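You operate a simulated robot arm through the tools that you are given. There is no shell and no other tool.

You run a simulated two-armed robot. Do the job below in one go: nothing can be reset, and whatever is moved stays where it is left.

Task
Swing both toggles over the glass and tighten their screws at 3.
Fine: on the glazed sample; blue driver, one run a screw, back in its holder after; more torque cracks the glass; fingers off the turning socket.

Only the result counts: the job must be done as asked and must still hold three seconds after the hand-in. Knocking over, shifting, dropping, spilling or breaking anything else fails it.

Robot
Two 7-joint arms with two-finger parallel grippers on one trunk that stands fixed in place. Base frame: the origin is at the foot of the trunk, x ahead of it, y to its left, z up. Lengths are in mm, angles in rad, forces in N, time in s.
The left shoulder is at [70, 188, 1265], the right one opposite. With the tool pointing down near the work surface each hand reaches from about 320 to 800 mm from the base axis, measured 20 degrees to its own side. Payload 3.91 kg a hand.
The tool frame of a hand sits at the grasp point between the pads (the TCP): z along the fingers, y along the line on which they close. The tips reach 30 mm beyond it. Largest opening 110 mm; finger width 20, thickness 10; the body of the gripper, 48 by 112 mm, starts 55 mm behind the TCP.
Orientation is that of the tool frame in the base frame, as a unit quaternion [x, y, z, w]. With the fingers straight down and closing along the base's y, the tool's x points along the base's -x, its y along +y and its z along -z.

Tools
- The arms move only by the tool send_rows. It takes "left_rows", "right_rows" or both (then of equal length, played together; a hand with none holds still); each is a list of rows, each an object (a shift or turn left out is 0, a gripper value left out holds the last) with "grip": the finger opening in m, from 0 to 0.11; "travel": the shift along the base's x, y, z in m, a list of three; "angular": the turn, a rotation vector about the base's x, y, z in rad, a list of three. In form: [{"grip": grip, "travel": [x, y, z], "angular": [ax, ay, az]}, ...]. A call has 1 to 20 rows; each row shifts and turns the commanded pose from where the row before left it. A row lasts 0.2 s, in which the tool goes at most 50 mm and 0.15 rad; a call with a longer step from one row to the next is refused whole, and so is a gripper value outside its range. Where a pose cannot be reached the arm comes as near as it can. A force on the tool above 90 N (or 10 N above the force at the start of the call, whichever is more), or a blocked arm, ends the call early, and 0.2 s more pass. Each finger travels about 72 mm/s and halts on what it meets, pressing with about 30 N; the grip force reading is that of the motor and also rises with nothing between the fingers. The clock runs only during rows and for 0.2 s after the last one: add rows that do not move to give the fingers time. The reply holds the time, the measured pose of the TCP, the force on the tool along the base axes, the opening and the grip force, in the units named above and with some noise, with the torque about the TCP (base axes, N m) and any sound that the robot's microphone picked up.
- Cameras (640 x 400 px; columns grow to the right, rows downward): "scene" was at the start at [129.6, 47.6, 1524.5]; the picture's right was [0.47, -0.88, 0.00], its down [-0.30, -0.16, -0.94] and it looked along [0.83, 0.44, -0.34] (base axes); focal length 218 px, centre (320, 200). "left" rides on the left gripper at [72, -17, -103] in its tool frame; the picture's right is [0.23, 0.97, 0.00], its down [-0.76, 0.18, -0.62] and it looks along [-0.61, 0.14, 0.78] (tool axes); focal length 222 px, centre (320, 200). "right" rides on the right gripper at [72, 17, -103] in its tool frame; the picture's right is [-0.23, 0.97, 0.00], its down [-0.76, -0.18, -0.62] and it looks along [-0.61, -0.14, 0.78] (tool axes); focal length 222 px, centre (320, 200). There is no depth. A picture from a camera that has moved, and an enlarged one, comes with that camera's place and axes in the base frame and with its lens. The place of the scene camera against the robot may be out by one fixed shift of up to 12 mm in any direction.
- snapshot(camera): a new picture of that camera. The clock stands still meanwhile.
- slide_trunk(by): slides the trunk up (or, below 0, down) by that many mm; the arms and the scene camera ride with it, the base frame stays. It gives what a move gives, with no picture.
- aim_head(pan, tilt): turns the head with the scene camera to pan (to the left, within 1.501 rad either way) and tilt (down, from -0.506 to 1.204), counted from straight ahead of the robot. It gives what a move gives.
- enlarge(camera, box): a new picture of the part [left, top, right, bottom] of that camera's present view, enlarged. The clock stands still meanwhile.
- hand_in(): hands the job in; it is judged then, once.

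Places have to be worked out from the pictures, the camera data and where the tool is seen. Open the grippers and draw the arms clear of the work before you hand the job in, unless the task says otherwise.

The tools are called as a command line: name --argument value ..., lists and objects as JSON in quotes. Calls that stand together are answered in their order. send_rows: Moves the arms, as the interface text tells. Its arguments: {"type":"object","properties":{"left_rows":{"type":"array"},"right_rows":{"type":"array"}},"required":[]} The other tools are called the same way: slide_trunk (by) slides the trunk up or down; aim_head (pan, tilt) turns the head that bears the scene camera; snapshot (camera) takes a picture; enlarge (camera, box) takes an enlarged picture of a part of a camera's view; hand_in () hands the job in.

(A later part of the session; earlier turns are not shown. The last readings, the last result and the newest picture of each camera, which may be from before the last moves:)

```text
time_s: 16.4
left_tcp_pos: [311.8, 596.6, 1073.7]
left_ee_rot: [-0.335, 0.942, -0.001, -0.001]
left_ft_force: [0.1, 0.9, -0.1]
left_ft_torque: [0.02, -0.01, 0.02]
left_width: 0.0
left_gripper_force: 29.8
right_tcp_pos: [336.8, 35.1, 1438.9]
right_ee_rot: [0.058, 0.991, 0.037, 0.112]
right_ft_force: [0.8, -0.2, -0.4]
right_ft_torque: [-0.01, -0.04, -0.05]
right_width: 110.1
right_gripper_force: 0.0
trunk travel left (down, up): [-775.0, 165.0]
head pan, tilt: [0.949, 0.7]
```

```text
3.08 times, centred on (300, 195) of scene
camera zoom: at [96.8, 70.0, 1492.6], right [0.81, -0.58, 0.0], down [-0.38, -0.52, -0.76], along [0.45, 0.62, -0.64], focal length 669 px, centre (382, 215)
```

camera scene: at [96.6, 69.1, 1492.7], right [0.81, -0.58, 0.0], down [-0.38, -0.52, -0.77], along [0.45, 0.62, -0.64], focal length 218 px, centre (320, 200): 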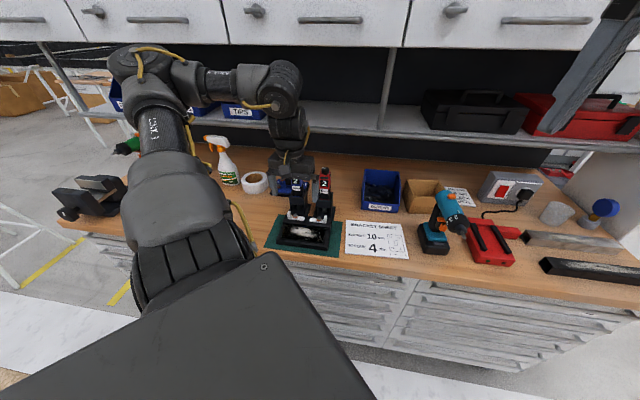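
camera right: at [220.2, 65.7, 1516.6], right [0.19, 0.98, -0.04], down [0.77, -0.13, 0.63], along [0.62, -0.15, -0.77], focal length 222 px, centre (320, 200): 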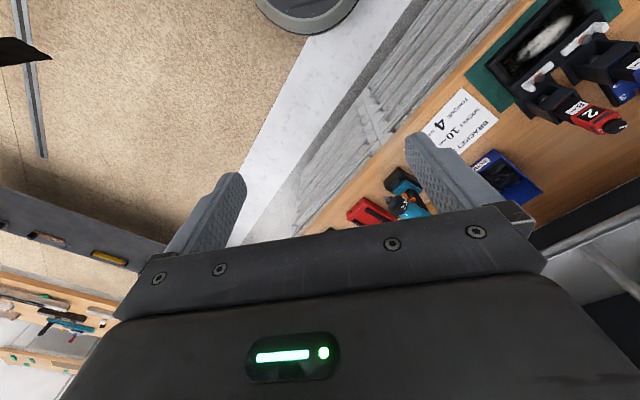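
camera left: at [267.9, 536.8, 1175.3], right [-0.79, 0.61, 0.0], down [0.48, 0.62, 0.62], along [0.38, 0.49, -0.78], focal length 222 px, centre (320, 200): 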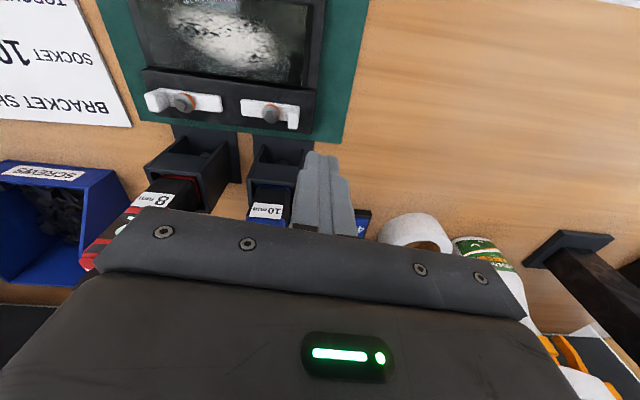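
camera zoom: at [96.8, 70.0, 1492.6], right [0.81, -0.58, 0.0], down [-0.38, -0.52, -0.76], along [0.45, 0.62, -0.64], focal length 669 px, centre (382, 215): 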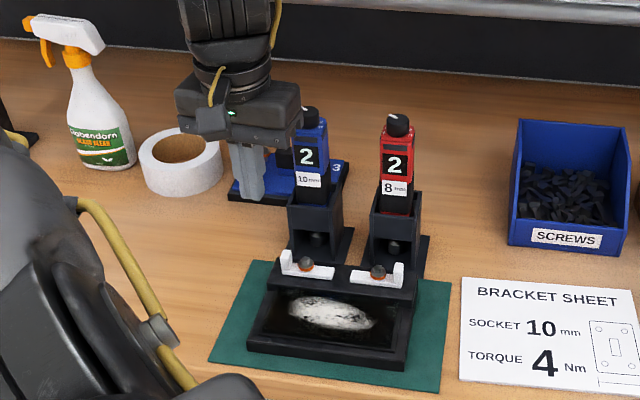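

The command re-syncs to the reached pose, so the hand is at (312,597,1074) with closed fingers. I shift to the glass side of the left tab, still above it.

send_rows --left_rows '[{"travel": [0.001, -0.006, -0.008]}, {"travel": [0.001, -0.007, -0.01]}, {"travel": [0.001, -0.007, -0.01]}, {"travel": [0.001, -0.007, -0.01]}, {"travel": [0.0016, -0.0057, -0.01]}, {"travel": [0, 0, -0.008]}, {}]'

snapshot --camera "left"

enlarge --camera "scene" --box '[250, 170, 350, 260]'

```text
time_s: 18.0
left_tcp_pos: [319.7, 564.6, 1017.7]
left_ee_rot: [-0.335, 0.942, 0.0, 0.0]
left_ft_force: [-0.8, 0.7, -1.0]
left_ft_torque: [-0.02, -0.03, 0.0]
left_width: 0.1
left_gripper_force: 30.2
right_tcp_pos: [335.9, 36.9, 1438.4]
right_ee_rot: [0.058, 0.991, 0.036, 0.113]
right_ft_force: [-0.6, 0.0, -0.3]
right_ft_torque: [0.01, 0.01, -0.02]
right_width: 110.0
right_gripper_force: 0.0
trunk travel left (down, up): [-775.0, 165.0]
head pan, tilt: [0.949, 0.7]
```

```text
taken
camera left: at [274.1, 503.1, 1119.9], right [-0.79, 0.61, 0.0], down [0.48, 0.62, 0.62], along [0.38, 0.49, -0.78], focal length 222 px, centre (320, 200)
```

left: 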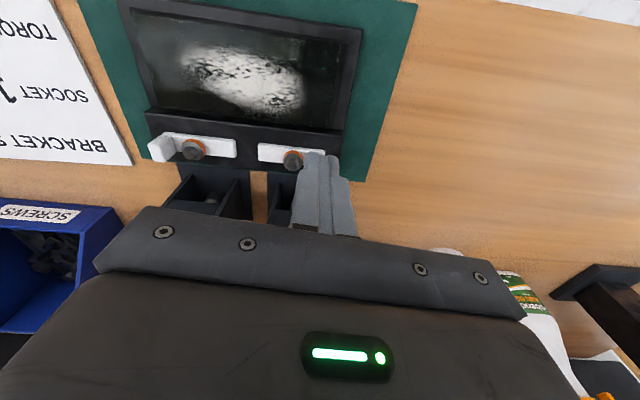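

```text
4.44 times, centred on (300, 215) of scene
camera zoom: at [96.7, 70.1, 1492.6], right [0.81, -0.58, 0.0], down [-0.38, -0.52, -0.76], along [0.45, 0.62, -0.64], focal length 967 px, centre (409, 133)
```

zoom: 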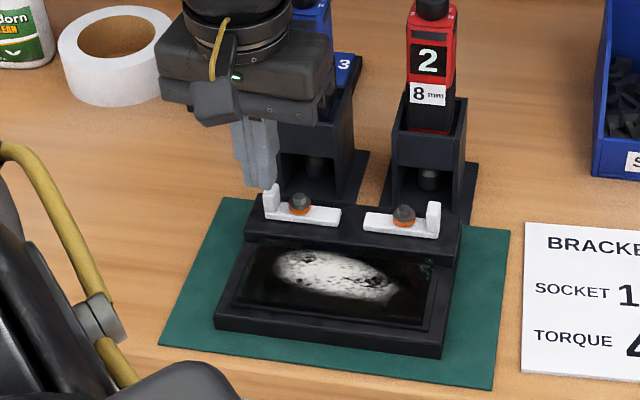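

The closed fingers hover beside the left tab. I enlarge this closer view to refine the screw and toggle positions before lowering.

enlarge --camera "left" --box '[140, 120, 360, 200]'

enlarge --camera "left" --box '[250, 130, 350, 190]'

```text
2.91 times, centred on (250, 160) of left
camera zoom: at [274.1, 503.1, 1119.9], right [-0.79, 0.61, 0.0], down [0.48, 0.62, 0.62], along [0.38, 0.49, -0.78], focal length 646 px, centre (524, 316)
```

zoom: 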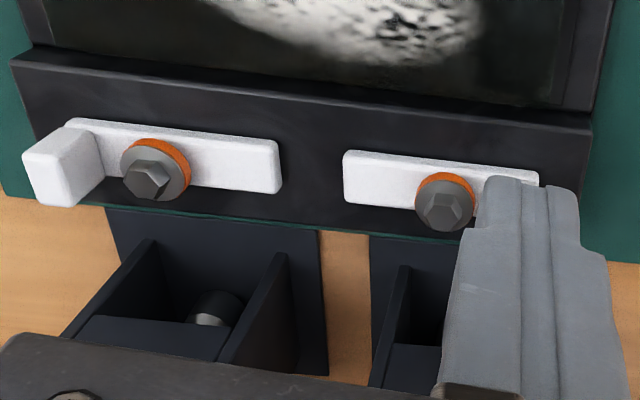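

```text
6.40 times, centred on (300, 160) of left
camera zoom: at [274.1, 503.1, 1119.9], right [-0.79, 0.61, 0.0], down [0.48, 0.62, 0.62], along [0.38, 0.49, -0.78], focal length 1422 px, centre (448, 456)
```

zoom: 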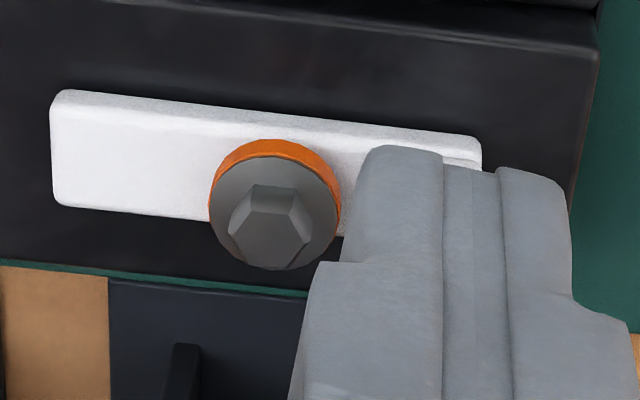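

From this view the left screw is at about (352,564), head top ≈949. I back off a few mm, lower the closed fingertips to z≈948 beside the tab, then check.

send_rows --left_rows '[{"travel": [-0.0025, -0.003, 0]}, {"travel": [0, 0, -0.01]}, {"travel": [0, 0, -0.01]}, {"travel": [0, 0, -0.01]}, {"travel": [0, 0, -0.009]}, {}]'

enlarge --camera "left" --box '[230, 110, 370, 200]'

enlarge --camera "scene" --box '[260, 190, 340, 250]'

```text
time_s: 19.4
left_tcp_pos: [316.0, 561.8, 979.2]
left_ee_rot: [-0.335, 0.942, 0.0, -0.001]
left_ft_force: [0.2, -0.1, -0.9]
left_ft_torque: [0.02, 0.02, -0.01]
left_width: 0.0
left_gripper_force: 29.7
right_tcp_pos: [336.6, 37.1, 1438.4]
right_ee_rot: [0.057, 0.991, 0.036, 0.112]
right_ft_force: [0.7, -0.2, 0.0]
right_ft_torque: [0.03, -0.02, 0.0]
right_width: 110.0
right_gripper_force: 0.1
trunk travel left (down, up): [-775.0, 165.0]
head pan, tilt: [0.949, 0.7]
```

```text
4.44 times, centred on (300, 155) of left
camera zoom: at [271.8, 500.6, 1081.1], right [-0.79, 0.61, 0.0], down [0.48, 0.62, 0.62], along [0.38, 0.49, -0.78], focal length 987 px, centre (409, 400)
```

zoom: 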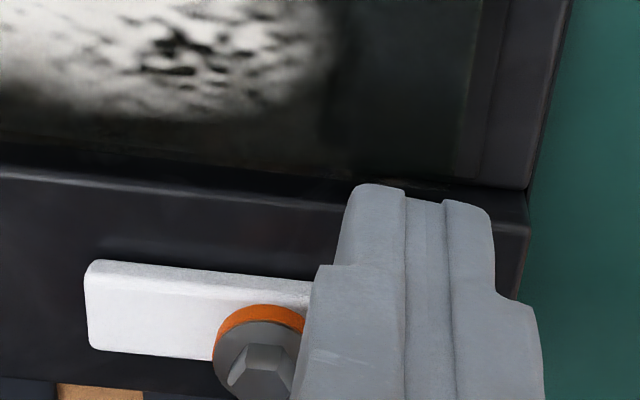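

```text
6.67 times, centred on (300, 220) of scene
camera zoom: at [96.8, 70.1, 1492.6], right [0.81, -0.58, 0.0], down [-0.38, -0.52, -0.76], along [0.45, 0.62, -0.64], focal length 1450 px, centre (453, 67)
```

zoom: 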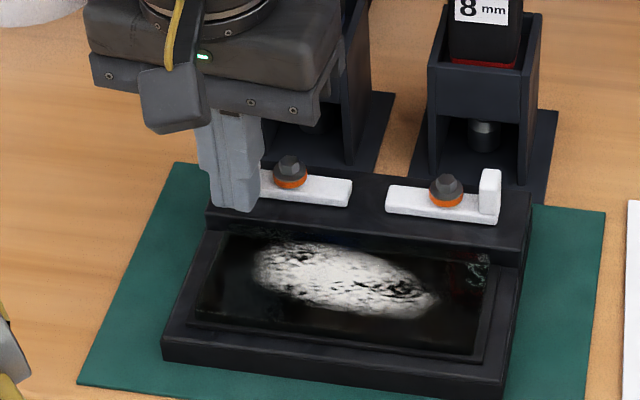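

The fingertip sits on the glass side of the left tab with no contact. I push the tab back in an arc around the screw, first to about 45°.

send_rows --left_rows '[{"travel": [0.004, 0.0028, 0]}, {"travel": [0.0042, 0.0027, 0]}, {"travel": [-0.0002, 0.0029, 0]}, {"travel": [-0.0002, 0.0029, 0]}, {"travel": [0.001, 0.0033, 0]}, {"travel": [0.001, 0.0033, 0]}, {"travel": [0.0025, 0.0031, 0]}, {"travel": [0.0024, 0.0031, 0]}, {}]'

enlarge --camera "left" --box '[230, 110, 370, 200]'

enlarge --camera "scene" --box '[260, 190, 340, 250]'

```text
time_s: 21.4
left_tcp_pos: [332.2, 586.1, 978.1]
left_ee_rot: [-0.335, 0.942, -0.001, -0.001]
left_ft_force: [0.4, 1.1, 0.2]
left_ft_torque: [-0.02, 0.01, 0.0]
left_width: 0.0
left_gripper_force: 30.1
right_tcp_pos: [336.8, 36.5, 1438.7]
right_ee_rot: [0.056, 0.991, 0.037, 0.114]
right_ft_force: [0.6, -0.9, 0.0]
right_ft_torque: [0.01, -0.01, 0.01]
right_width: 110.1
right_gripper_force: 0.2
trunk travel left (down, up): [-775.0, 165.0]
head pan, tilt: [0.949, 0.7]
```

```text
4.44 times, centred on (300, 155) of left
camera zoom: at [285.9, 525.1, 1080.6], right [-0.79, 0.61, 0.0], down [0.48, 0.62, 0.62], along [0.38, 0.49, -0.78], focal length 987 px, centre (409, 400)
```

zoom: 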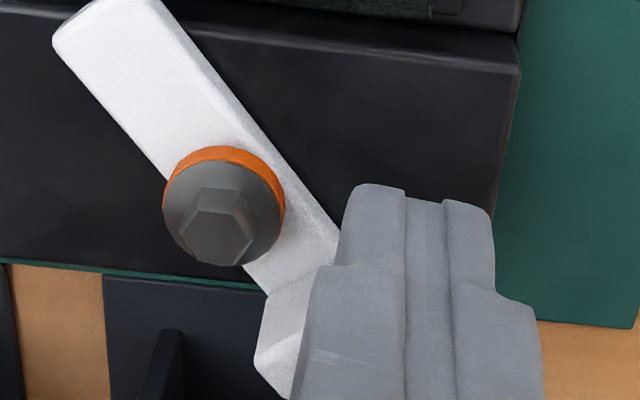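

```text
6.67 times, centred on (300, 220) of scene
camera zoom: at [96.6, 70.4, 1492.6], right [0.81, -0.58, 0.0], down [-0.38, -0.52, -0.76], along [0.45, 0.62, -0.64], focal length 1450 px, centre (453, 67)
```

zoom: 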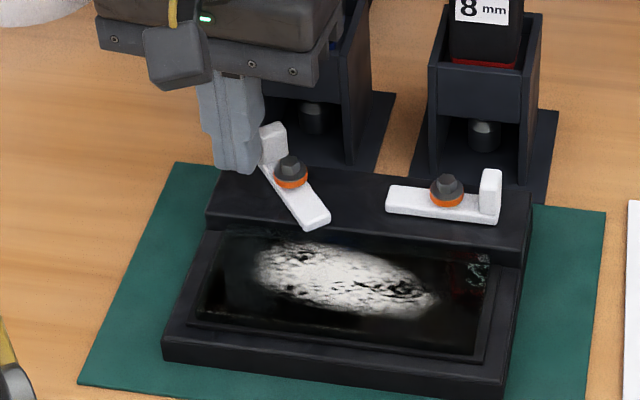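

The left toggle swings freely and is at roughly 50°. I continue the arc toward 80°.

send_rows --left_rows '[{"travel": [0.0025, 0.0022, 0]}, {"travel": [0.0025, 0.0022, 0]}, {"travel": [0.0028, 0.0008, 0]}, {"travel": [0.0028, 0.0008, 0]}, {"travel": [0.0028, 0.0007, 0]}, {}]'

enlarge --camera "left" --box '[230, 90, 370, 190]'

enlarge --camera "scene" --box '[260, 170, 340, 250]'

```text
time_s: 22.8
left_tcp_pos: [343.9, 592.9, 977.4]
left_ee_rot: [-0.334, 0.943, 0.0, 0.0]
left_ft_force: [0.2, 0.1, 0.1]
left_ft_torque: [0.01, -0.02, 0.01]
left_width: 0.0
left_gripper_force: 30.5
right_tcp_pos: [336.3, 36.7, 1437.9]
right_ee_rot: [0.058, 0.991, 0.036, 0.112]
right_ft_force: [0.0, 0.1, 0.4]
right_ft_torque: [0.01, -0.02, -0.01]
right_width: 110.1
right_gripper_force: 0.0
trunk travel left (down, up): [-775.0, 165.0]
head pan, tilt: [0.949, 0.7]
```

```text
4.00 times, centred on (300, 140) of left
camera zoom: at [299.8, 531.4, 1080.5], right [-0.79, 0.61, 0.0], down [0.48, 0.62, 0.62], along [0.38, 0.49, -0.78], focal length 888 px, centre (400, 440)
```

zoom: 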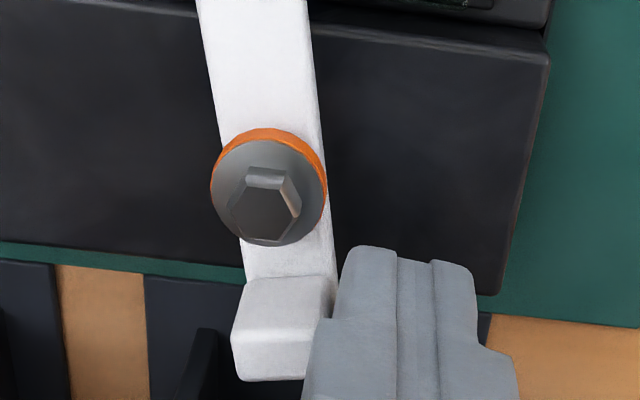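

```text
5.00 times, centred on (300, 210) of scene
camera zoom: at [96.7, 70.2, 1492.6], right [0.81, -0.58, 0.0], down [-0.38, -0.52, -0.76], along [0.45, 0.62, -0.64], focal length 1088 px, centre (420, 150)
```

zoom: 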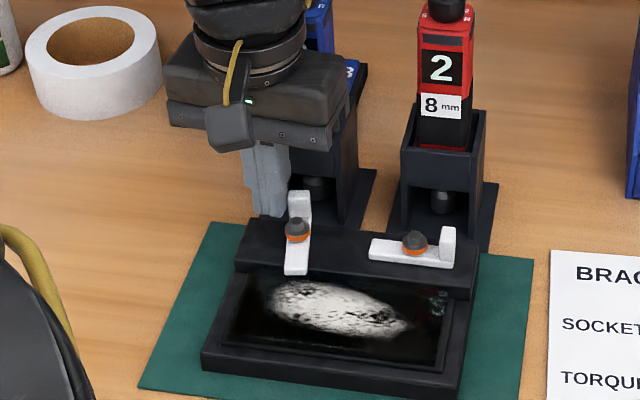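

The left toggle is about 81° round. I add about 4 mm along the rail to bring it square.

send_rows --left_rows '[{"travel": [0.0014, -0.0014, 0]}, {"travel": [0.0014, -0.0014, 0]}, {}]'

enlarge --camera "left" --box '[200, 60, 400, 190]'

enlarge --camera "scene" --box '[260, 170, 340, 250]'

```text
time_s: 23.6
left_tcp_pos: [347.4, 589.5, 978.5]
left_ee_rot: [-0.334, 0.943, 0.0, 0.0]
left_ft_force: [-0.2, -0.6, 0.0]
left_ft_torque: [-0.01, 0.02, -0.03]
left_width: 0.1
left_gripper_force: 29.6
right_tcp_pos: [337.2, 36.5, 1439.2]
right_ee_rot: [0.058, 0.991, 0.037, 0.113]
right_ft_force: [-0.5, 0.4, 0.3]
right_ft_torque: [0.0, 0.04, 0.0]
right_width: 109.8
right_gripper_force: 0.1
trunk travel left (down, up): [-775.0, 165.0]
head pan, tilt: [0.949, 0.7]
```

```text
3.08 times, centred on (300, 125) of left
camera zoom: at [302.4, 529.4, 1080.8], right [-0.79, 0.61, 0.0], down [0.48, 0.62, 0.62], along [0.38, 0.49, -0.78], focal length 684 px, centre (382, 431)
```

zoom: 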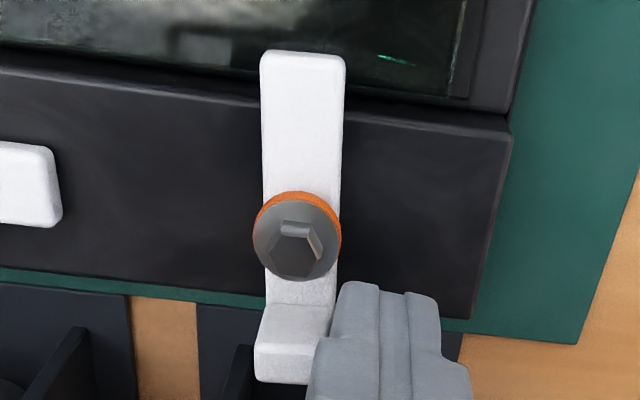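

```text
5.00 times, centred on (300, 210) of scene
camera zoom: at [96.7, 70.2, 1492.6], right [0.81, -0.58, 0.0], down [-0.38, -0.52, -0.76], along [0.45, 0.62, -0.64], focal length 1088 px, centre (420, 150)
```

zoom: 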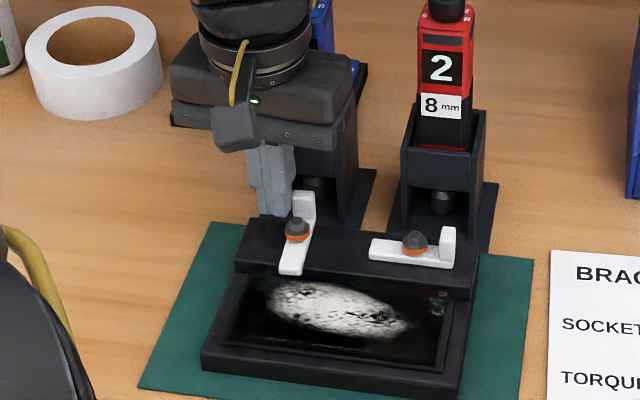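

The left toggle is square to the rail with its nose over the glass (within about 2°). I back off, rise, and move to the glass side of the right tab.

send_rows --left_rows '[{"travel": [-0.004, 0.004, 0]}, {"travel": [-0.003, 0.003, 0.002]}, {"travel": [-0.002, -0.002, 0.015]}, {"travel": [-0.002, -0.002, 0.02]}, {"travel": [-0.002, -0.002, 0.02]}, {"travel": [0, -0.004, 0.015]}, {"travel": [0.004, -0.009, 0.005]}, {"travel": [0.007, -0.012, 0]}, {"travel": [0.008, -0.013, 0]}, {"travel": [0.009, -0.014, 0]}, {"travel": [0.009, -0.014, 0]}, {"travel": [0.009, -0.014, 0]}, {"travel": [0.009, -0.014, 0]}, {"travel": [0.009, -0.014, 0]}, {"travel": [0.008, -0.012, 0]}, {"travel": [0.004, -0.006, 0]}, {}, {}]'

snapshot --camera "left"

enlarge --camera "scene" --box '[250, 150, 370, 260]'

```text
time_s: 27.4
left_tcp_pos: [398.1, 486.2, 1059.8]
left_ee_rot: [-0.334, 0.943, 0.0, 0.0]
left_ft_force: [0.0, -0.6, 0.4]
left_ft_torque: [0.03, 0.01, 0.03]
left_width: 0.3
left_gripper_force: 29.7
left hand out of reach, approached as far as the arm can: row 14, 15, 16
right_tcp_pos: [336.3, 35.7, 1439.1]
right_ee_rot: [0.057, 0.991, 0.037, 0.113]
right_ft_force: [-0.1, -0.4, 0.4]
right_ft_torque: [0.02, 0.02, 0.02]
right_width: 109.9
right_gripper_force: 0.0
trunk travel left (down, up): [-775.0, 165.0]
head pan, tilt: [0.949, 0.7]
```

```text
taken
camera left: at [353.9, 426.1, 1162.1], right [-0.79, 0.61, 0.0], down [0.48, 0.62, 0.62], along [0.38, 0.49, -0.78], focal length 222 px, centre (320, 200)
```

left: 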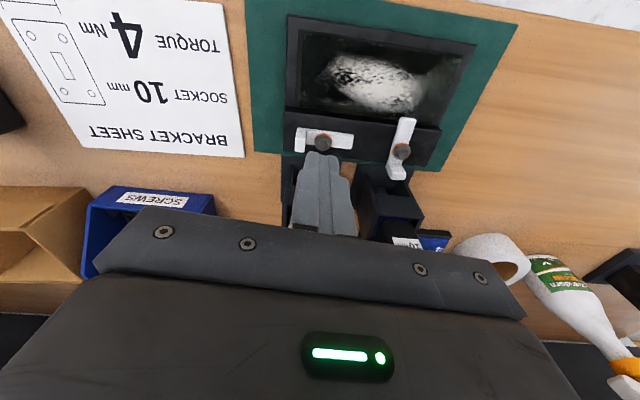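

```text
3.64 times, centred on (310, 205) of scene
camera zoom: at [96.8, 70.0, 1492.6], right [0.81, -0.58, 0.0], down [-0.38, -0.52, -0.76], along [0.45, 0.62, -0.64], focal length 791 px, centre (356, 182)
```

zoom: 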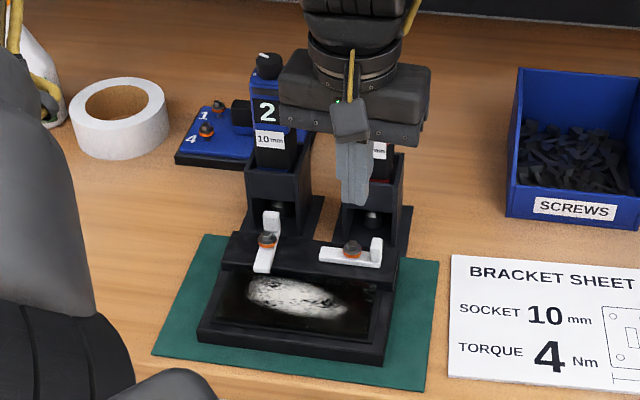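

The reach limit appears to be wrist yaw relative to the arm's azimuth, so I turn the hand back by about 0.23 rad while moving over the glass side of the right tab.

send_rows --left_rows '[{"travel": [0, 0, 0], "angular": [0, 0, -0.06]}, {"travel": [0.003, -0.003, 0], "angular": [0, 0, -0.06]}, {"travel": [0.004, -0.005, 0], "angular": [0, 0, -0.06]}, {"travel": [0.004, -0.005, 0], "angular": [0, 0, -0.05]}, {"travel": [0.001, -0.002, 0]}, {"travel": [0, 0, -0.01]}, {"travel": [0, 0, -0.015]}, {"travel": [0, 0, -0.01]}, {}]'

snapshot --camera "left"

enlarge --camera "left" --box '[240, 100, 440, 200]'

```text
time_s: 29.4
left_tcp_pos: [410.8, 470.2, 1025.3]
left_ee_rot: [-0.224, 0.975, 0.0, -0.001]
left_ft_force: [0.3, -0.2, 0.5]
left_ft_torque: [-0.02, 0.02, 0.0]
left_width: 0.0
left_gripper_force: 30.5
right_tcp_pos: [336.3, 36.0, 1439.0]
right_ee_rot: [0.059, 0.991, 0.036, 0.113]
right_ft_force: [-0.7, -0.8, -0.9]
right_ft_torque: [0.01, 0.04, -0.03]
right_width: 110.2
right_gripper_force: 0.1
trunk travel left (down, up): [-775.0, 165.0]
head pan, tilt: [0.949, 0.7]
```

```text
taken
camera left: at [353.5, 423.0, 1127.1], right [-0.63, 0.78, 0.0], down [0.61, 0.49, 0.62], along [0.48, 0.39, -0.78], focal length 222 px, centre (320, 200)
```

left: 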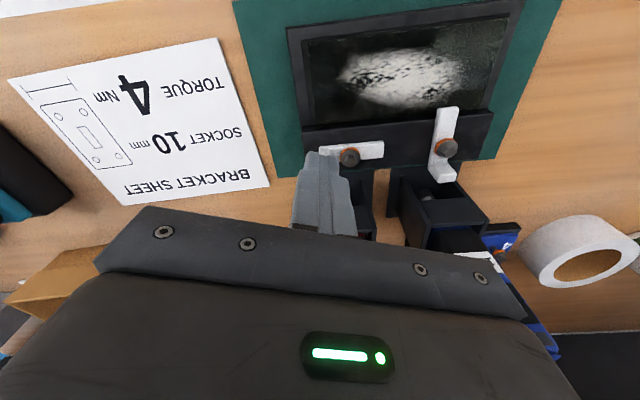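

```text
3.20 times, centred on (340, 150) of left
camera zoom: at [353.5, 423.0, 1127.1], right [-0.63, 0.78, 0.0], down [0.61, 0.49, 0.62], along [0.48, 0.39, -0.78], focal length 711 px, centre (256, 360)
```

zoom: 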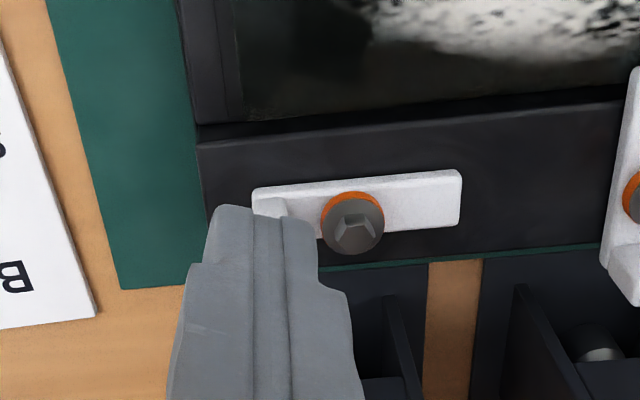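

The turn works and the fingertip is in place; right screw refines to (411,505.7). I lower to z≈978 and push the right tab back in an arc to about 45°.

send_rows --left_rows '[{"travel": [0, 0, -0.012]}, {"travel": [0, 0, -0.012]}, {"travel": [0, 0, -0.012]}, {"travel": [0, 0, -0.011]}, {}, {"travel": [0.002, 0.004, 0]}, {"travel": [0.002, 0.004, 0]}, {"travel": [0.0029, -0.0001, 0]}, {"travel": [0.0029, -0.0001, 0], "angular": [0, 0, 0.02]}, {"travel": [0.0033, 0.001, 0], "angular": [0, 0, 0.02]}, {"travel": [0.0033, 0.001, 0], "angular": [0, 0, 0.02]}, {"travel": [0.003, 0.0025, 0], "angular": [0, 0, 0.02]}, {"travel": [0.003, 0.0025, 0], "angular": [0, 0, 0.02]}, {}]'

enlarge --camera "left" --box '[240, 80, 440, 200]'

enlarge --camera "scene" --box '[260, 170, 350, 250]'

```text
time_s: 32.4
left_tcp_pos: [432.4, 485.7, 977.7]
left_ee_rot: [-0.273, 0.962, 0.0, -0.001]
left_ft_force: [0.8, -0.2, 0.5]
left_ft_torque: [-0.04, -0.07, 0.02]
left_width: 0.0
left_gripper_force: 30.5
right_tcp_pos: [336.1, 37.0, 1437.7]
right_ee_rot: [0.057, 0.991, 0.037, 0.114]
right_ft_force: [0.5, -0.6, 0.8]
right_ft_torque: [-0.01, 0.02, 0.01]
right_width: 109.9
right_gripper_force: 0.1
trunk travel left (down, up): [-775.0, 165.0]
head pan, tilt: [0.949, 0.7]
```

```text
3.20 times, centred on (340, 140) of left
camera zoom: at [381.1, 432.4, 1079.9], right [-0.71, 0.71, 0.0], down [0.56, 0.55, 0.62], along [0.44, 0.44, -0.78], focal length 711 px, centre (256, 392)
```

zoom: 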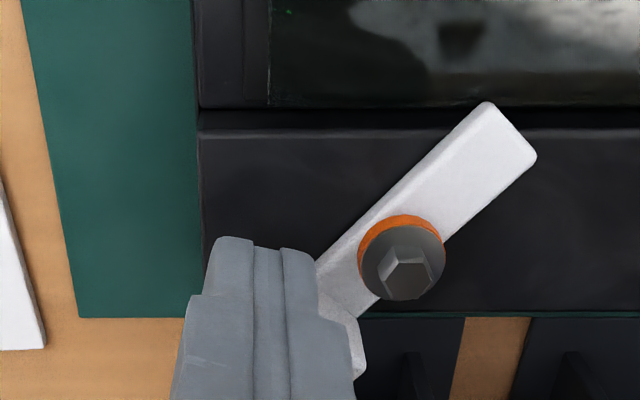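

```text
5.00 times, centred on (305, 210) of scene
camera zoom: at [96.8, 70.1, 1492.6], right [0.81, -0.58, 0.0], down [-0.38, -0.52, -0.76], along [0.45, 0.62, -0.64], focal length 1088 px, centre (395, 150)
```

zoom: 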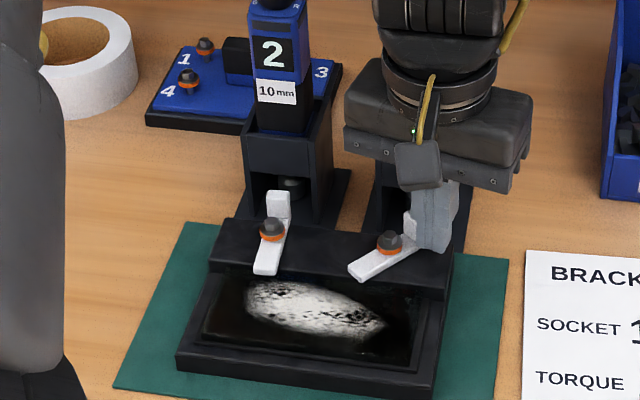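

The right toggle follows at about 45°. I continue to about 75–80°, watching the clearance to the red driver.

send_rows --left_rows '[{"travel": [0.0023, 0.0033, 0], "angular": [0, 0, 0.02]}, {"travel": [0.0022, 0.0033, 0], "angular": [0, 0, 0.02]}, {"travel": [0.001, 0.0042, 0], "angular": [0, 0, 0.01]}, {"travel": [0.001, 0.0043, 0]}, {}]'

enlarge --camera "left" --box '[240, 60, 440, 200]'

enlarge --camera "scene" --box '[260, 150, 370, 250]'

```text
time_s: 33.6
left_tcp_pos: [439.5, 500.6, 978.1]
left_ee_rot: [-0.297, 0.955, -0.001, 0.0]
left_ft_force: [0.6, -1.3, -0.2]
left_ft_torque: [0.12, -0.03, -0.05]
left_width: 0.1
left_gripper_force: 29.8
right_tcp_pos: [335.7, 35.6, 1439.0]
right_ee_rot: [0.057, 0.991, 0.037, 0.113]
right_ft_force: [-0.1, 0.0, 0.1]
right_ft_torque: [0.02, 0.02, -0.03]
right_width: 110.1
right_gripper_force: 0.1
trunk travel left (down, up): [-775.0, 165.0]
head pan, tilt: [0.949, 0.7]
```

```text
2.86 times, centred on (340, 130) of left
camera zoom: at [390.4, 444.2, 1080.3], right [-0.74, 0.67, 0.0], down [0.53, 0.58, 0.62], along [0.42, 0.46, -0.78], focal length 635 px, centre (263, 400)
```

zoom: 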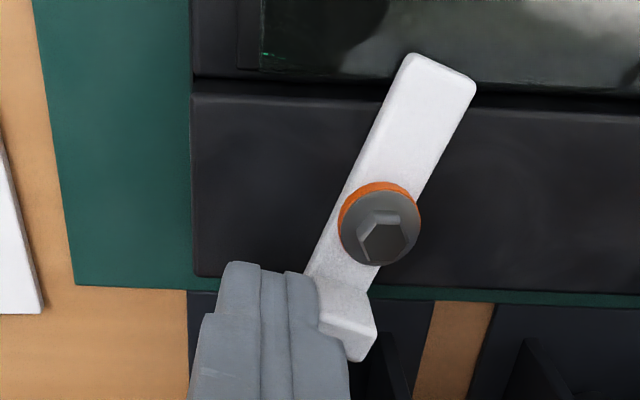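

```text
4.00 times, centred on (315, 200) of scene
camera zoom: at [96.7, 69.8, 1492.6], right [0.81, -0.58, 0.0], down [-0.38, -0.52, -0.76], along [0.45, 0.62, -0.64], focal length 870 px, centre (340, 200)
```

zoom: 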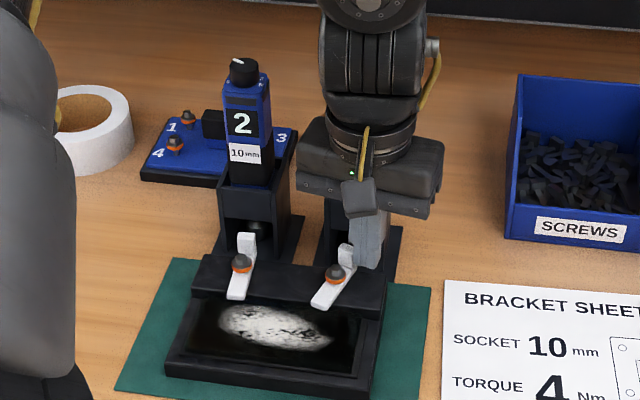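

About 14° remain for the right toggle. I move about 5.5 mm along the rail toward the inside to square it.

send_rows --left_rows '[{"travel": [-0.0014, 0.0013, 0]}, {"travel": [-0.0013, 0.0013, 0]}, {"travel": [-0.0013, 0.0013, 0]}, {}]'

enlarge --camera "left" --box '[240, 60, 440, 200]'

enlarge --camera "scene" --box '[260, 150, 370, 250]'

```text
time_s: 34.6
left_tcp_pos: [436.0, 505.1, 977.3]
left_ee_rot: [-0.296, 0.955, 0.0, 0.0]
left_ft_force: [1.0, -2.9, 0.6]
left_ft_torque: [0.16, -0.04, -0.05]
left_width: 0.0
left_gripper_force: 30.3
right_tcp_pos: [336.4, 36.1, 1437.6]
right_ee_rot: [0.057, 0.991, 0.038, 0.113]
right_ft_force: [-0.1, -0.6, 1.2]
right_ft_torque: [-0.02, -0.01, 0.01]
right_width: 110.0
right_gripper_force: 0.0
trunk travel left (down, up): [-775.0, 165.0]
head pan, tilt: [0.949, 0.7]
```

```text
2.86 times, centred on (340, 130) of left
camera zoom: at [386.7, 448.6, 1080.1], right [-0.74, 0.67, 0.0], down [0.53, 0.58, 0.62], along [0.42, 0.46, -0.78], focal length 635 px, centre (263, 400)
```

zoom: 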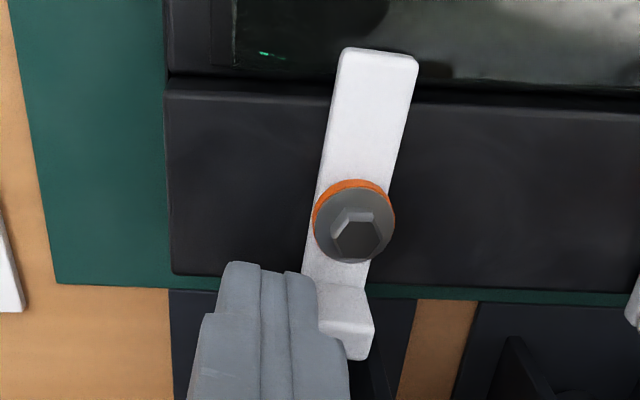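

```text
4.00 times, centred on (315, 200) of scene
camera zoom: at [96.9, 69.4, 1492.6], right [0.81, -0.58, 0.0], down [-0.38, -0.52, -0.77], along [0.45, 0.62, -0.64], focal length 870 px, centre (340, 200)
```

zoom: 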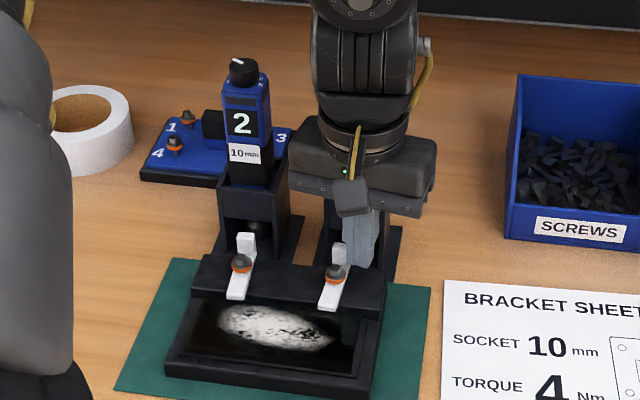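

Both toggles are now square with noses over the glass. I back the finger off, rise well clear, and move above the blue driver's knob while opening the fingers.

send_rows --left_rows '[{"travel": [0.004, -0.004, 0]}, {"travel": [0.003, -0.003, 0.004]}, {"travel": [-0.002, -0.003, 0.015]}, {"travel": [-0.003, -0.003, 0.025]}, {"travel": [-0.003, -0.003, 0.03]}, {"travel": [0, 0, 0.03]}, {"travel": [0, 0, 0.03]}, {"travel": [0, 0, 0.03]}, {"travel": [0, 0.004, 0.026]}, {"travel": [-0.002, 0.01, 0.015]}, {"travel": [-0.005, 0.016, 0.005]}, {"travel": [-0.005, 0.017, 0]}, {"travel": [-0.005, 0.017, 0], "grip": 0.06}, {"travel": [-0.005, 0.017, 0]}, {"travel": [-0.005, 0.017, 0]}, {"travel": [-0.004, 0.017, 0]}, {"travel": [-0.002, 0.012, 0]}, {"travel": [0, 0.006, 0]}, {}, {}]'

snapshot --camera "left"

enlarge --camera "left" --box '[270, 120, 390, 210]'

enlarge --camera "scene" --box '[250, 100, 370, 260]'

```text
time_s: 39.0
left_tcp_pos: [377.2, 634.7, 1172.0]
left_ee_rot: [-0.278, 0.961, 0.002, -0.018]
left_ft_force: [0.1, 7.1, -5.6]
left_ft_torque: [-0.57, 0.02, 0.03]
left_width: 59.9
left_gripper_force: 0.2
right_tcp_pos: [329.6, 54.4, 1437.5]
right_ee_rot: [0.05, 0.992, 0.034, 0.113]
right_ft_force: [3.8, 1.4, 1.2]
right_ft_torque: [-0.14, 0.33, -0.02]
right_width: 110.3
right_gripper_force: 0.1
trunk travel left (down, up): [-775.0, 165.0]
head pan, tilt: [0.949, 0.7]
stopped in row 20 (left hand): the arm was blocked; the commanded pose is now the measured one
```

```text
taken
camera left: at [329.1, 581.1, 1275.7], right [-0.71, 0.7, 0.02], down [0.57, 0.56, 0.6], along [0.41, 0.44, -0.8], focal length 222 px, centre (320, 200)
```

left: 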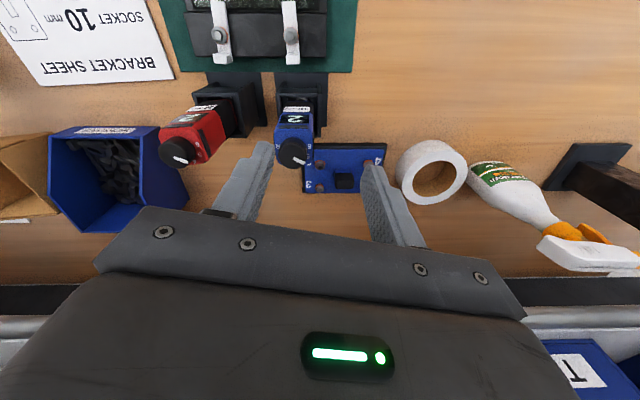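

```text
4.44 times, centred on (330, 165) of left
camera zoom: at [329.1, 581.1, 1275.7], right [-0.71, 0.7, 0.02], down [0.57, 0.56, 0.6], along [0.41, 0.44, -0.8], focal length 987 px, centre (276, 356)
```

zoom: 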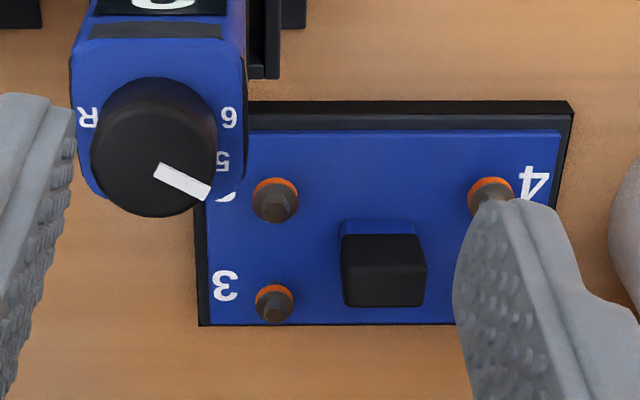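

```text
2.50 times, centred on (310, 180) of scene
camera zoom: at [91.3, -9.6, 1503.9], right [0.81, -0.58, -0.03], down [-0.37, -0.48, -0.79], along [0.45, 0.66, -0.61], focal length 544 px, centre (345, 250)
```

zoom: 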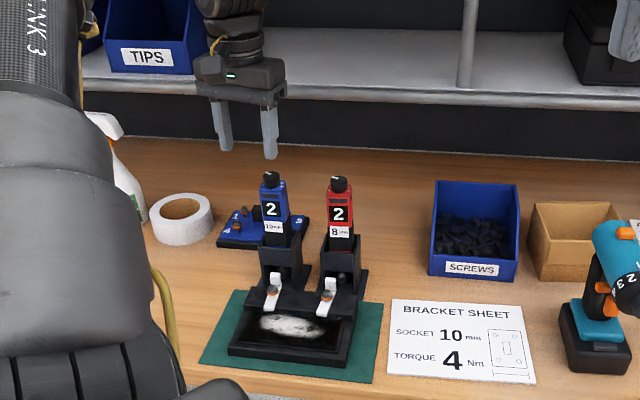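

The trunk is swaying again (scene camera shifted to y≈−10), so some part of the arm probably touched the cabinet. The sample and drivers are untouched; I let it settle and look at where the elbow is.

aim_head --pan 0.949 --tilt 0.3

aim_head --pan 0.949 --tilt 0.3

snapshot --camera "scene"

```text
time_s: 39.9
left_tcp_pos: [377.3, 636.3, 1170.8]
left_ee_rot: [-0.285, 0.958, -0.002, -0.013]
left_ft_force: [-0.6, 0.5, 0.3]
left_ft_torque: [-0.02, -0.01, 0.03]
left_width: 60.0
left_gripper_force: 0.0
right_tcp_pos: [320.0, 60.3, 1433.6]
right_ee_rot: [0.052, 0.991, 0.032, 0.119]
right_ft_force: [0.1, 0.3, -0.8]
right_ft_torque: [-0.03, 0.0, 0.03]
right_width: 110.0
right_gripper_force: 0.0
trunk travel left (down, up): [-775.0, 165.0]
head pan, tilt: [0.949, 0.3]
```

```text
time_s: 40.5
left_tcp_pos: [376.6, 635.9, 1169.8]
left_ee_rot: [-0.284, 0.959, -0.004, -0.014]
left_ft_force: [0.4, -0.5, 0.8]
left_ft_torque: [-0.01, 0.0, 0.01]
left_width: 60.0
left_gripper_force: 0.1
right_tcp_pos: [319.5, 61.9, 1435.1]
right_ee_rot: [0.054, 0.991, 0.032, 0.119]
right_ft_force: [-0.2, 0.4, 0.3]
right_ft_torque: [0.01, 0.02, 0.01]
right_width: 110.2
right_gripper_force: 0.1
trunk travel left (down, up): [-775.0, 165.0]
head pan, tilt: [0.949, 0.3]
```

```text
taken
camera scene: at [83.4, 27.1, 1533.5], right [0.81, -0.58, -0.01], down [-0.16, -0.21, -0.96], along [0.56, 0.79, -0.26], focal length 218 px, centre (320, 200)
```

scene: 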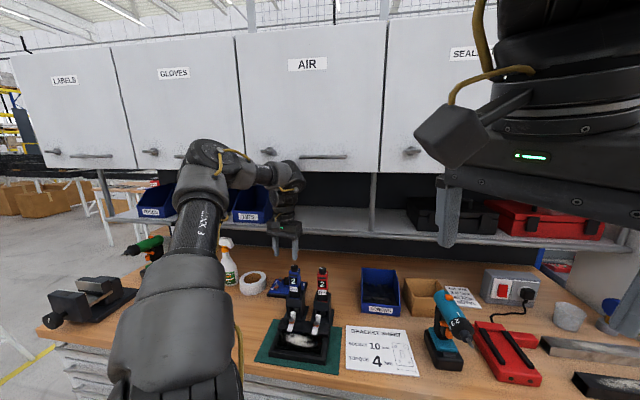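

The arm is leaning lightly against the wall cabinet (forearm/wrist level) at this height. I draw the hand slowly back toward the robot, away from the cabinet.

send_rows --left_rows '[{"travel": [-0.003, -0.003, 0]}, {"travel": [-0.003, -0.003, 0]}, {"travel": [-0.004, -0.004, 0]}, {"travel": [-0.004, -0.004, 0]}, {"travel": [-0.005, -0.005, 0]}, {"travel": [-0.005, -0.005, 0]}, {"travel": [-0.006, -0.006, 0]}, {"travel": [-0.006, -0.006, 0]}, {"travel": [-0.006, -0.006, 0]}, {"travel": [-0.006, -0.006, 0]}, {"travel": [-0.006, -0.006, 0]}, {"travel": [-0.004, -0.004, 0]}, {}, {}]'

snapshot --camera "scene"

```text
time_s: 43.5
left_tcp_pos: [333.6, 594.8, 1155.7]
left_ee_rot: [-0.286, 0.958, -0.011, -0.022]
left_ft_force: [-0.3, 0.2, -0.4]
left_ft_torque: [0.0, 0.0, 0.01]
left_width: 60.2
left_gripper_force: 0.1
right_tcp_pos: [336.6, 83.9, 1431.5]
right_ee_rot: [0.053, 0.992, 0.023, 0.114]
right_ft_force: [0.5, 0.4, 1.5]
right_ft_torque: [0.02, 0.04, 0.03]
right_width: 110.2
right_gripper_force: 0.0
trunk travel left (down, up): [-775.0, 165.0]
head pan, tilt: [0.949, 0.3]
```

```text
taken
camera scene: at [101.9, 75.4, 1528.7], right [0.81, -0.58, 0.0], down [-0.17, -0.24, -0.96], along [0.56, 0.78, -0.3], focal length 218 px, centre (320, 200)
```

scene: 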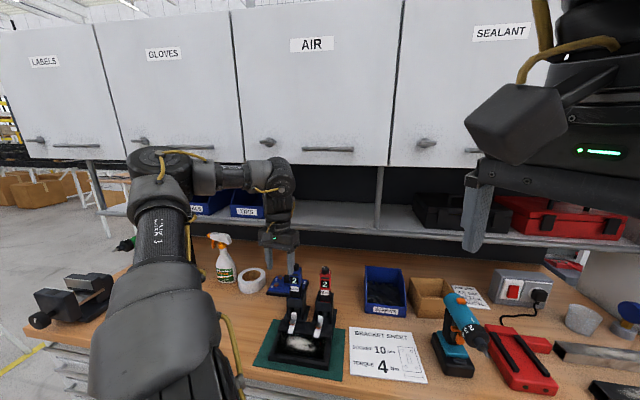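

The trunk is upright again and the forearm sits level with the cabinet's lower edge. I lower the trunk 80 mm (the hand stays over free space) so the elbow drops below the cabinet, then I'll raise the hand relative to it.

slide_trunk --by -80

send_rows --left_rows '[{"travel": [0, 0, 0.005], "angular": [0.012, -0.012, 0]}, {"travel": [0, 0, 0.01], "angular": [0.012, -0.012, 0]}, {"travel": [0, 0, 0.012], "angular": [0.01, -0.012, 0]}, {"travel": [0, 0, 0.012]}, {"travel": [0, 0, 0.012]}, {"travel": [0, 0, 0.012]}, {"travel": [0, 0, 0.01]}, {}]'

snapshot --camera "scene"

```text
time_s: 44.7
left_tcp_pos: [333.2, 593.6, 1074.1]
left_ee_rot: [-0.286, 0.958, -0.009, -0.021]
left_ft_force: [-0.2, 0.0, 0.2]
left_ft_torque: [0.0, 0.0, 0.01]
left_width: 60.1
left_gripper_force: 0.0
right_tcp_pos: [337.2, 81.8, 1352.1]
right_ee_rot: [0.053, 0.992, 0.023, 0.114]
right_ft_force: [1.5, -0.8, -0.1]
right_ft_torque: [0.0, 0.0, 0.01]
right_width: 110.0
right_gripper_force: 0.1
trunk travel left (down, up): [-695.0, 245.0]
head pan, tilt: [0.949, 0.3]
```

```text
time_s: 46.5
left_tcp_pos: [333.9, 594.1, 1147.7]
left_ee_rot: [-0.286, 0.958, 0.001, 0.001]
left_ft_force: [-0.3, 0.0, 0.2]
left_ft_torque: [-0.02, 0.01, -0.01]
left_width: 60.0
left_gripper_force: 0.0
right_tcp_pos: [336.4, 81.4, 1351.5]
right_ee_rot: [0.053, 0.992, 0.023, 0.114]
right_ft_force: [-0.2, -0.3, -0.2]
right_ft_torque: [0.01, 0.02, -0.01]
right_width: 110.3
right_gripper_force: 0.1
trunk travel left (down, up): [-695.0, 245.0]
head pan, tilt: [0.949, 0.3]
```

```text
taken
camera scene: at [101.8, 75.4, 1448.7], right [0.81, -0.58, 0.0], down [-0.17, -0.24, -0.96], along [0.56, 0.78, -0.3], focal length 218 px, centre (320, 200)
```

scene: 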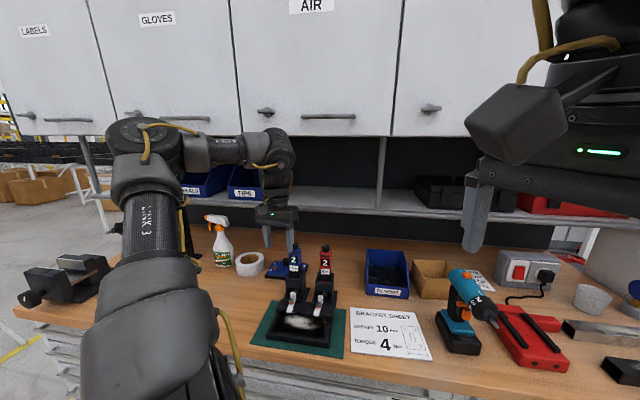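

That works: the cabinet's lower edge comes out near z≈1445 at about 40 mm behind the drivers, so at the drivers I must keep the TCP below about 1130 or tilt the wrist toward the robot. Now I look at the knob and driver from here.

snapshot --camera "left"

enlarge --camera "left" --box '[240, 100, 400, 220]'

enlarge --camera "scene" --box '[260, 230, 350, 350]'

```text
taken
camera left: at [282.6, 538.7, 1250.2], right [-0.72, 0.69, 0.0], down [0.54, 0.57, 0.62], along [0.43, 0.45, -0.78], focal length 222 px, centre (320, 200)
```

left: 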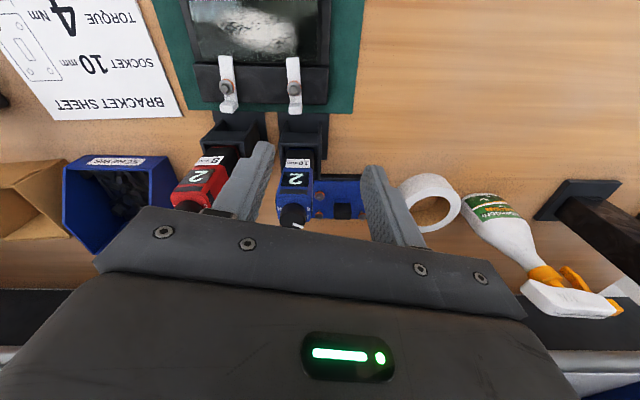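

```text
3.33 times, centred on (320, 160) of left
camera zoom: at [282.6, 538.7, 1250.2], right [-0.72, 0.69, 0.0], down [0.54, 0.57, 0.62], along [0.43, 0.45, -0.78], focal length 740 px, centre (320, 333)
```

zoom: 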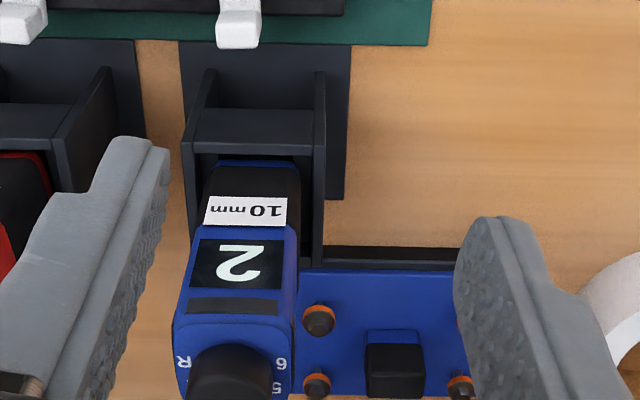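

```text
3.33 times, centred on (305, 290) of scene
camera zoom: at [101.8, 75.4, 1448.7], right [0.81, -0.58, 0.0], down [-0.17, -0.24, -0.96], along [0.56, 0.78, -0.3], focal length 725 px, centre (370, -100)
```

zoom: 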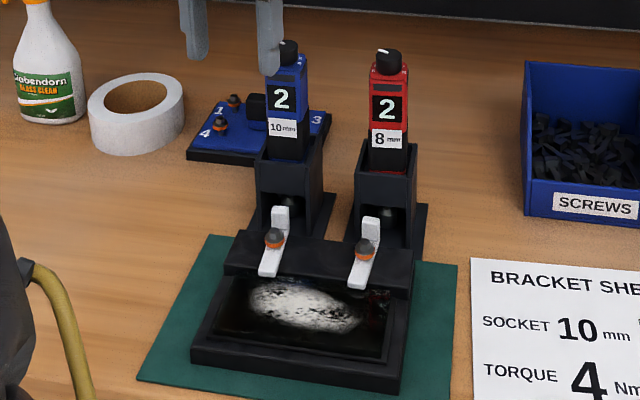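

The driver axis comes out at (400,627), its body about 35 mm wide, top ≈1080, knob top ≈1102. I tilt the wrist 0.15 rad toward the robot about the closing axis, drop to TCP z≈1118 and line up so the open fingers can straddle the knob.

send_rows --left_rows '[{"travel": [0.0015, -0.001, -0.004], "angular": [0.014, -0.021, 0]}, {"travel": [0.0015, -0.001, -0.006], "angular": [0.014, -0.021, 0]}, {"travel": [0.0015, -0.0015, -0.007], "angular": [0.014, -0.021, 0]}, {"travel": [0.0015, -0.001, -0.007], "angular": [0.014, -0.021, 0]}, {"travel": [0.0015, -0.001, -0.006], "angular": [0.014, -0.021, 0]}, {"angular": [0.012, -0.021, 0]}, {}]'

snapshot --camera "left"

```text
time_s: 48.1
left_tcp_pos: [340.1, 589.0, 1118.0]
left_ee_rot: [-0.284, 0.956, 0.022, 0.072]
left_ft_force: [-0.1, 0.4, 0.3]
left_ft_torque: [0.04, 0.02, 0.01]
left_width: 60.3
left_gripper_force: 0.0
right_tcp_pos: [336.4, 81.3, 1352.1]
right_ee_rot: [0.053, 0.992, 0.023, 0.114]
right_ft_force: [0.7, 0.7, 0.1]
right_ft_torque: [0.03, -0.01, -0.01]
right_width: 110.3
right_gripper_force: 0.0
trunk travel left (down, up): [-695.0, 245.0]
head pan, tilt: [0.949, 0.3]
```

```text
taken
camera left: at [277.5, 524.9, 1208.4], right [-0.72, 0.69, -0.03], down [0.45, 0.51, 0.73], along [0.52, 0.51, -0.68], focal length 222 px, centre (320, 200)
```

left: 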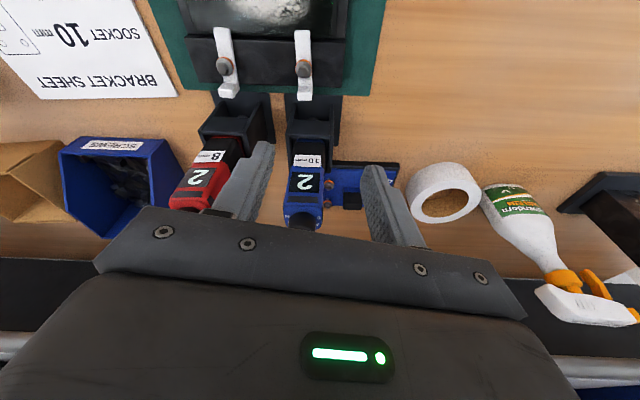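

The knob lies ahead between the fingers. I advance slowly most of the way and check for cabinet contact.

send_rows --left_rows '[{"travel": [0.003, 0.002, 0]}, {"travel": [0.005, 0.003, 0]}, {"travel": [0.006, 0.004, 0]}, {"travel": [0.006, 0.004, 0]}, {"travel": [0.006, 0.004, 0]}, {"travel": [0.006, 0.004, 0]}, {"travel": [0.006, 0.004, 0]}, {"travel": [0.004, 0.003, 0]}, {}]'

enlarge --camera "left" --box '[220, 100, 420, 240]'

snapshot --camera "scene"

```text
time_s: 50.1
left_tcp_pos: [383.5, 616.4, 1117.6]
left_ee_rot: [-0.286, 0.955, 0.021, 0.073]
left_ft_force: [-0.1, -0.6, 0.1]
left_ft_torque: [0.01, 0.03, 0.02]
left_width: 59.9
left_gripper_force: 0.1
right_tcp_pos: [335.1, 81.5, 1350.7]
right_ee_rot: [0.052, 0.992, 0.023, 0.113]
right_ft_force: [0.3, -0.1, 1.1]
right_ft_torque: [-0.01, -0.03, 0.02]
right_width: 110.0
right_gripper_force: 0.1
trunk travel left (down, up): [-695.0, 245.0]
head pan, tilt: [0.949, 0.3]
```

```text
2.86 times, centred on (320, 170) of left
camera zoom: at [320.0, 553.8, 1208.1], right [-0.72, 0.69, -0.03], down [0.45, 0.51, 0.73], along [0.52, 0.51, -0.68], focal length 635 px, centre (320, 286)
```

zoom: 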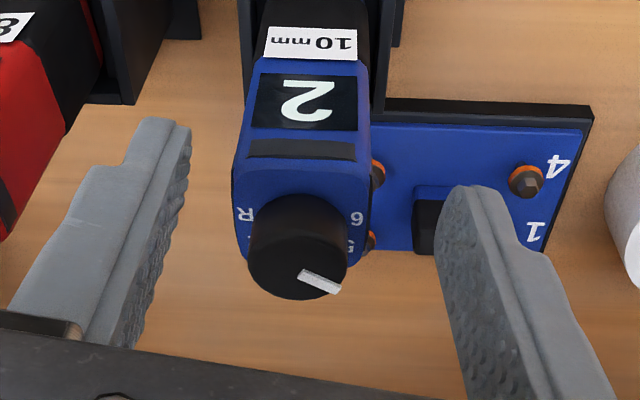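

```text
taken
camera scene: at [101.6, 75.1, 1448.7], right [0.81, -0.58, 0.0], down [-0.17, -0.24, -0.96], along [0.56, 0.78, -0.3], focal length 218 px, centre (320, 200)
```

scene: 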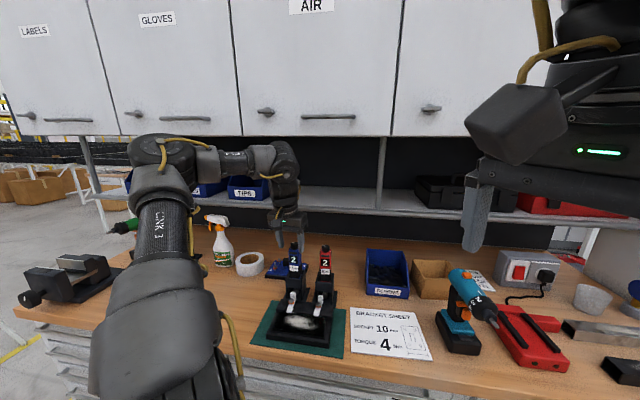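

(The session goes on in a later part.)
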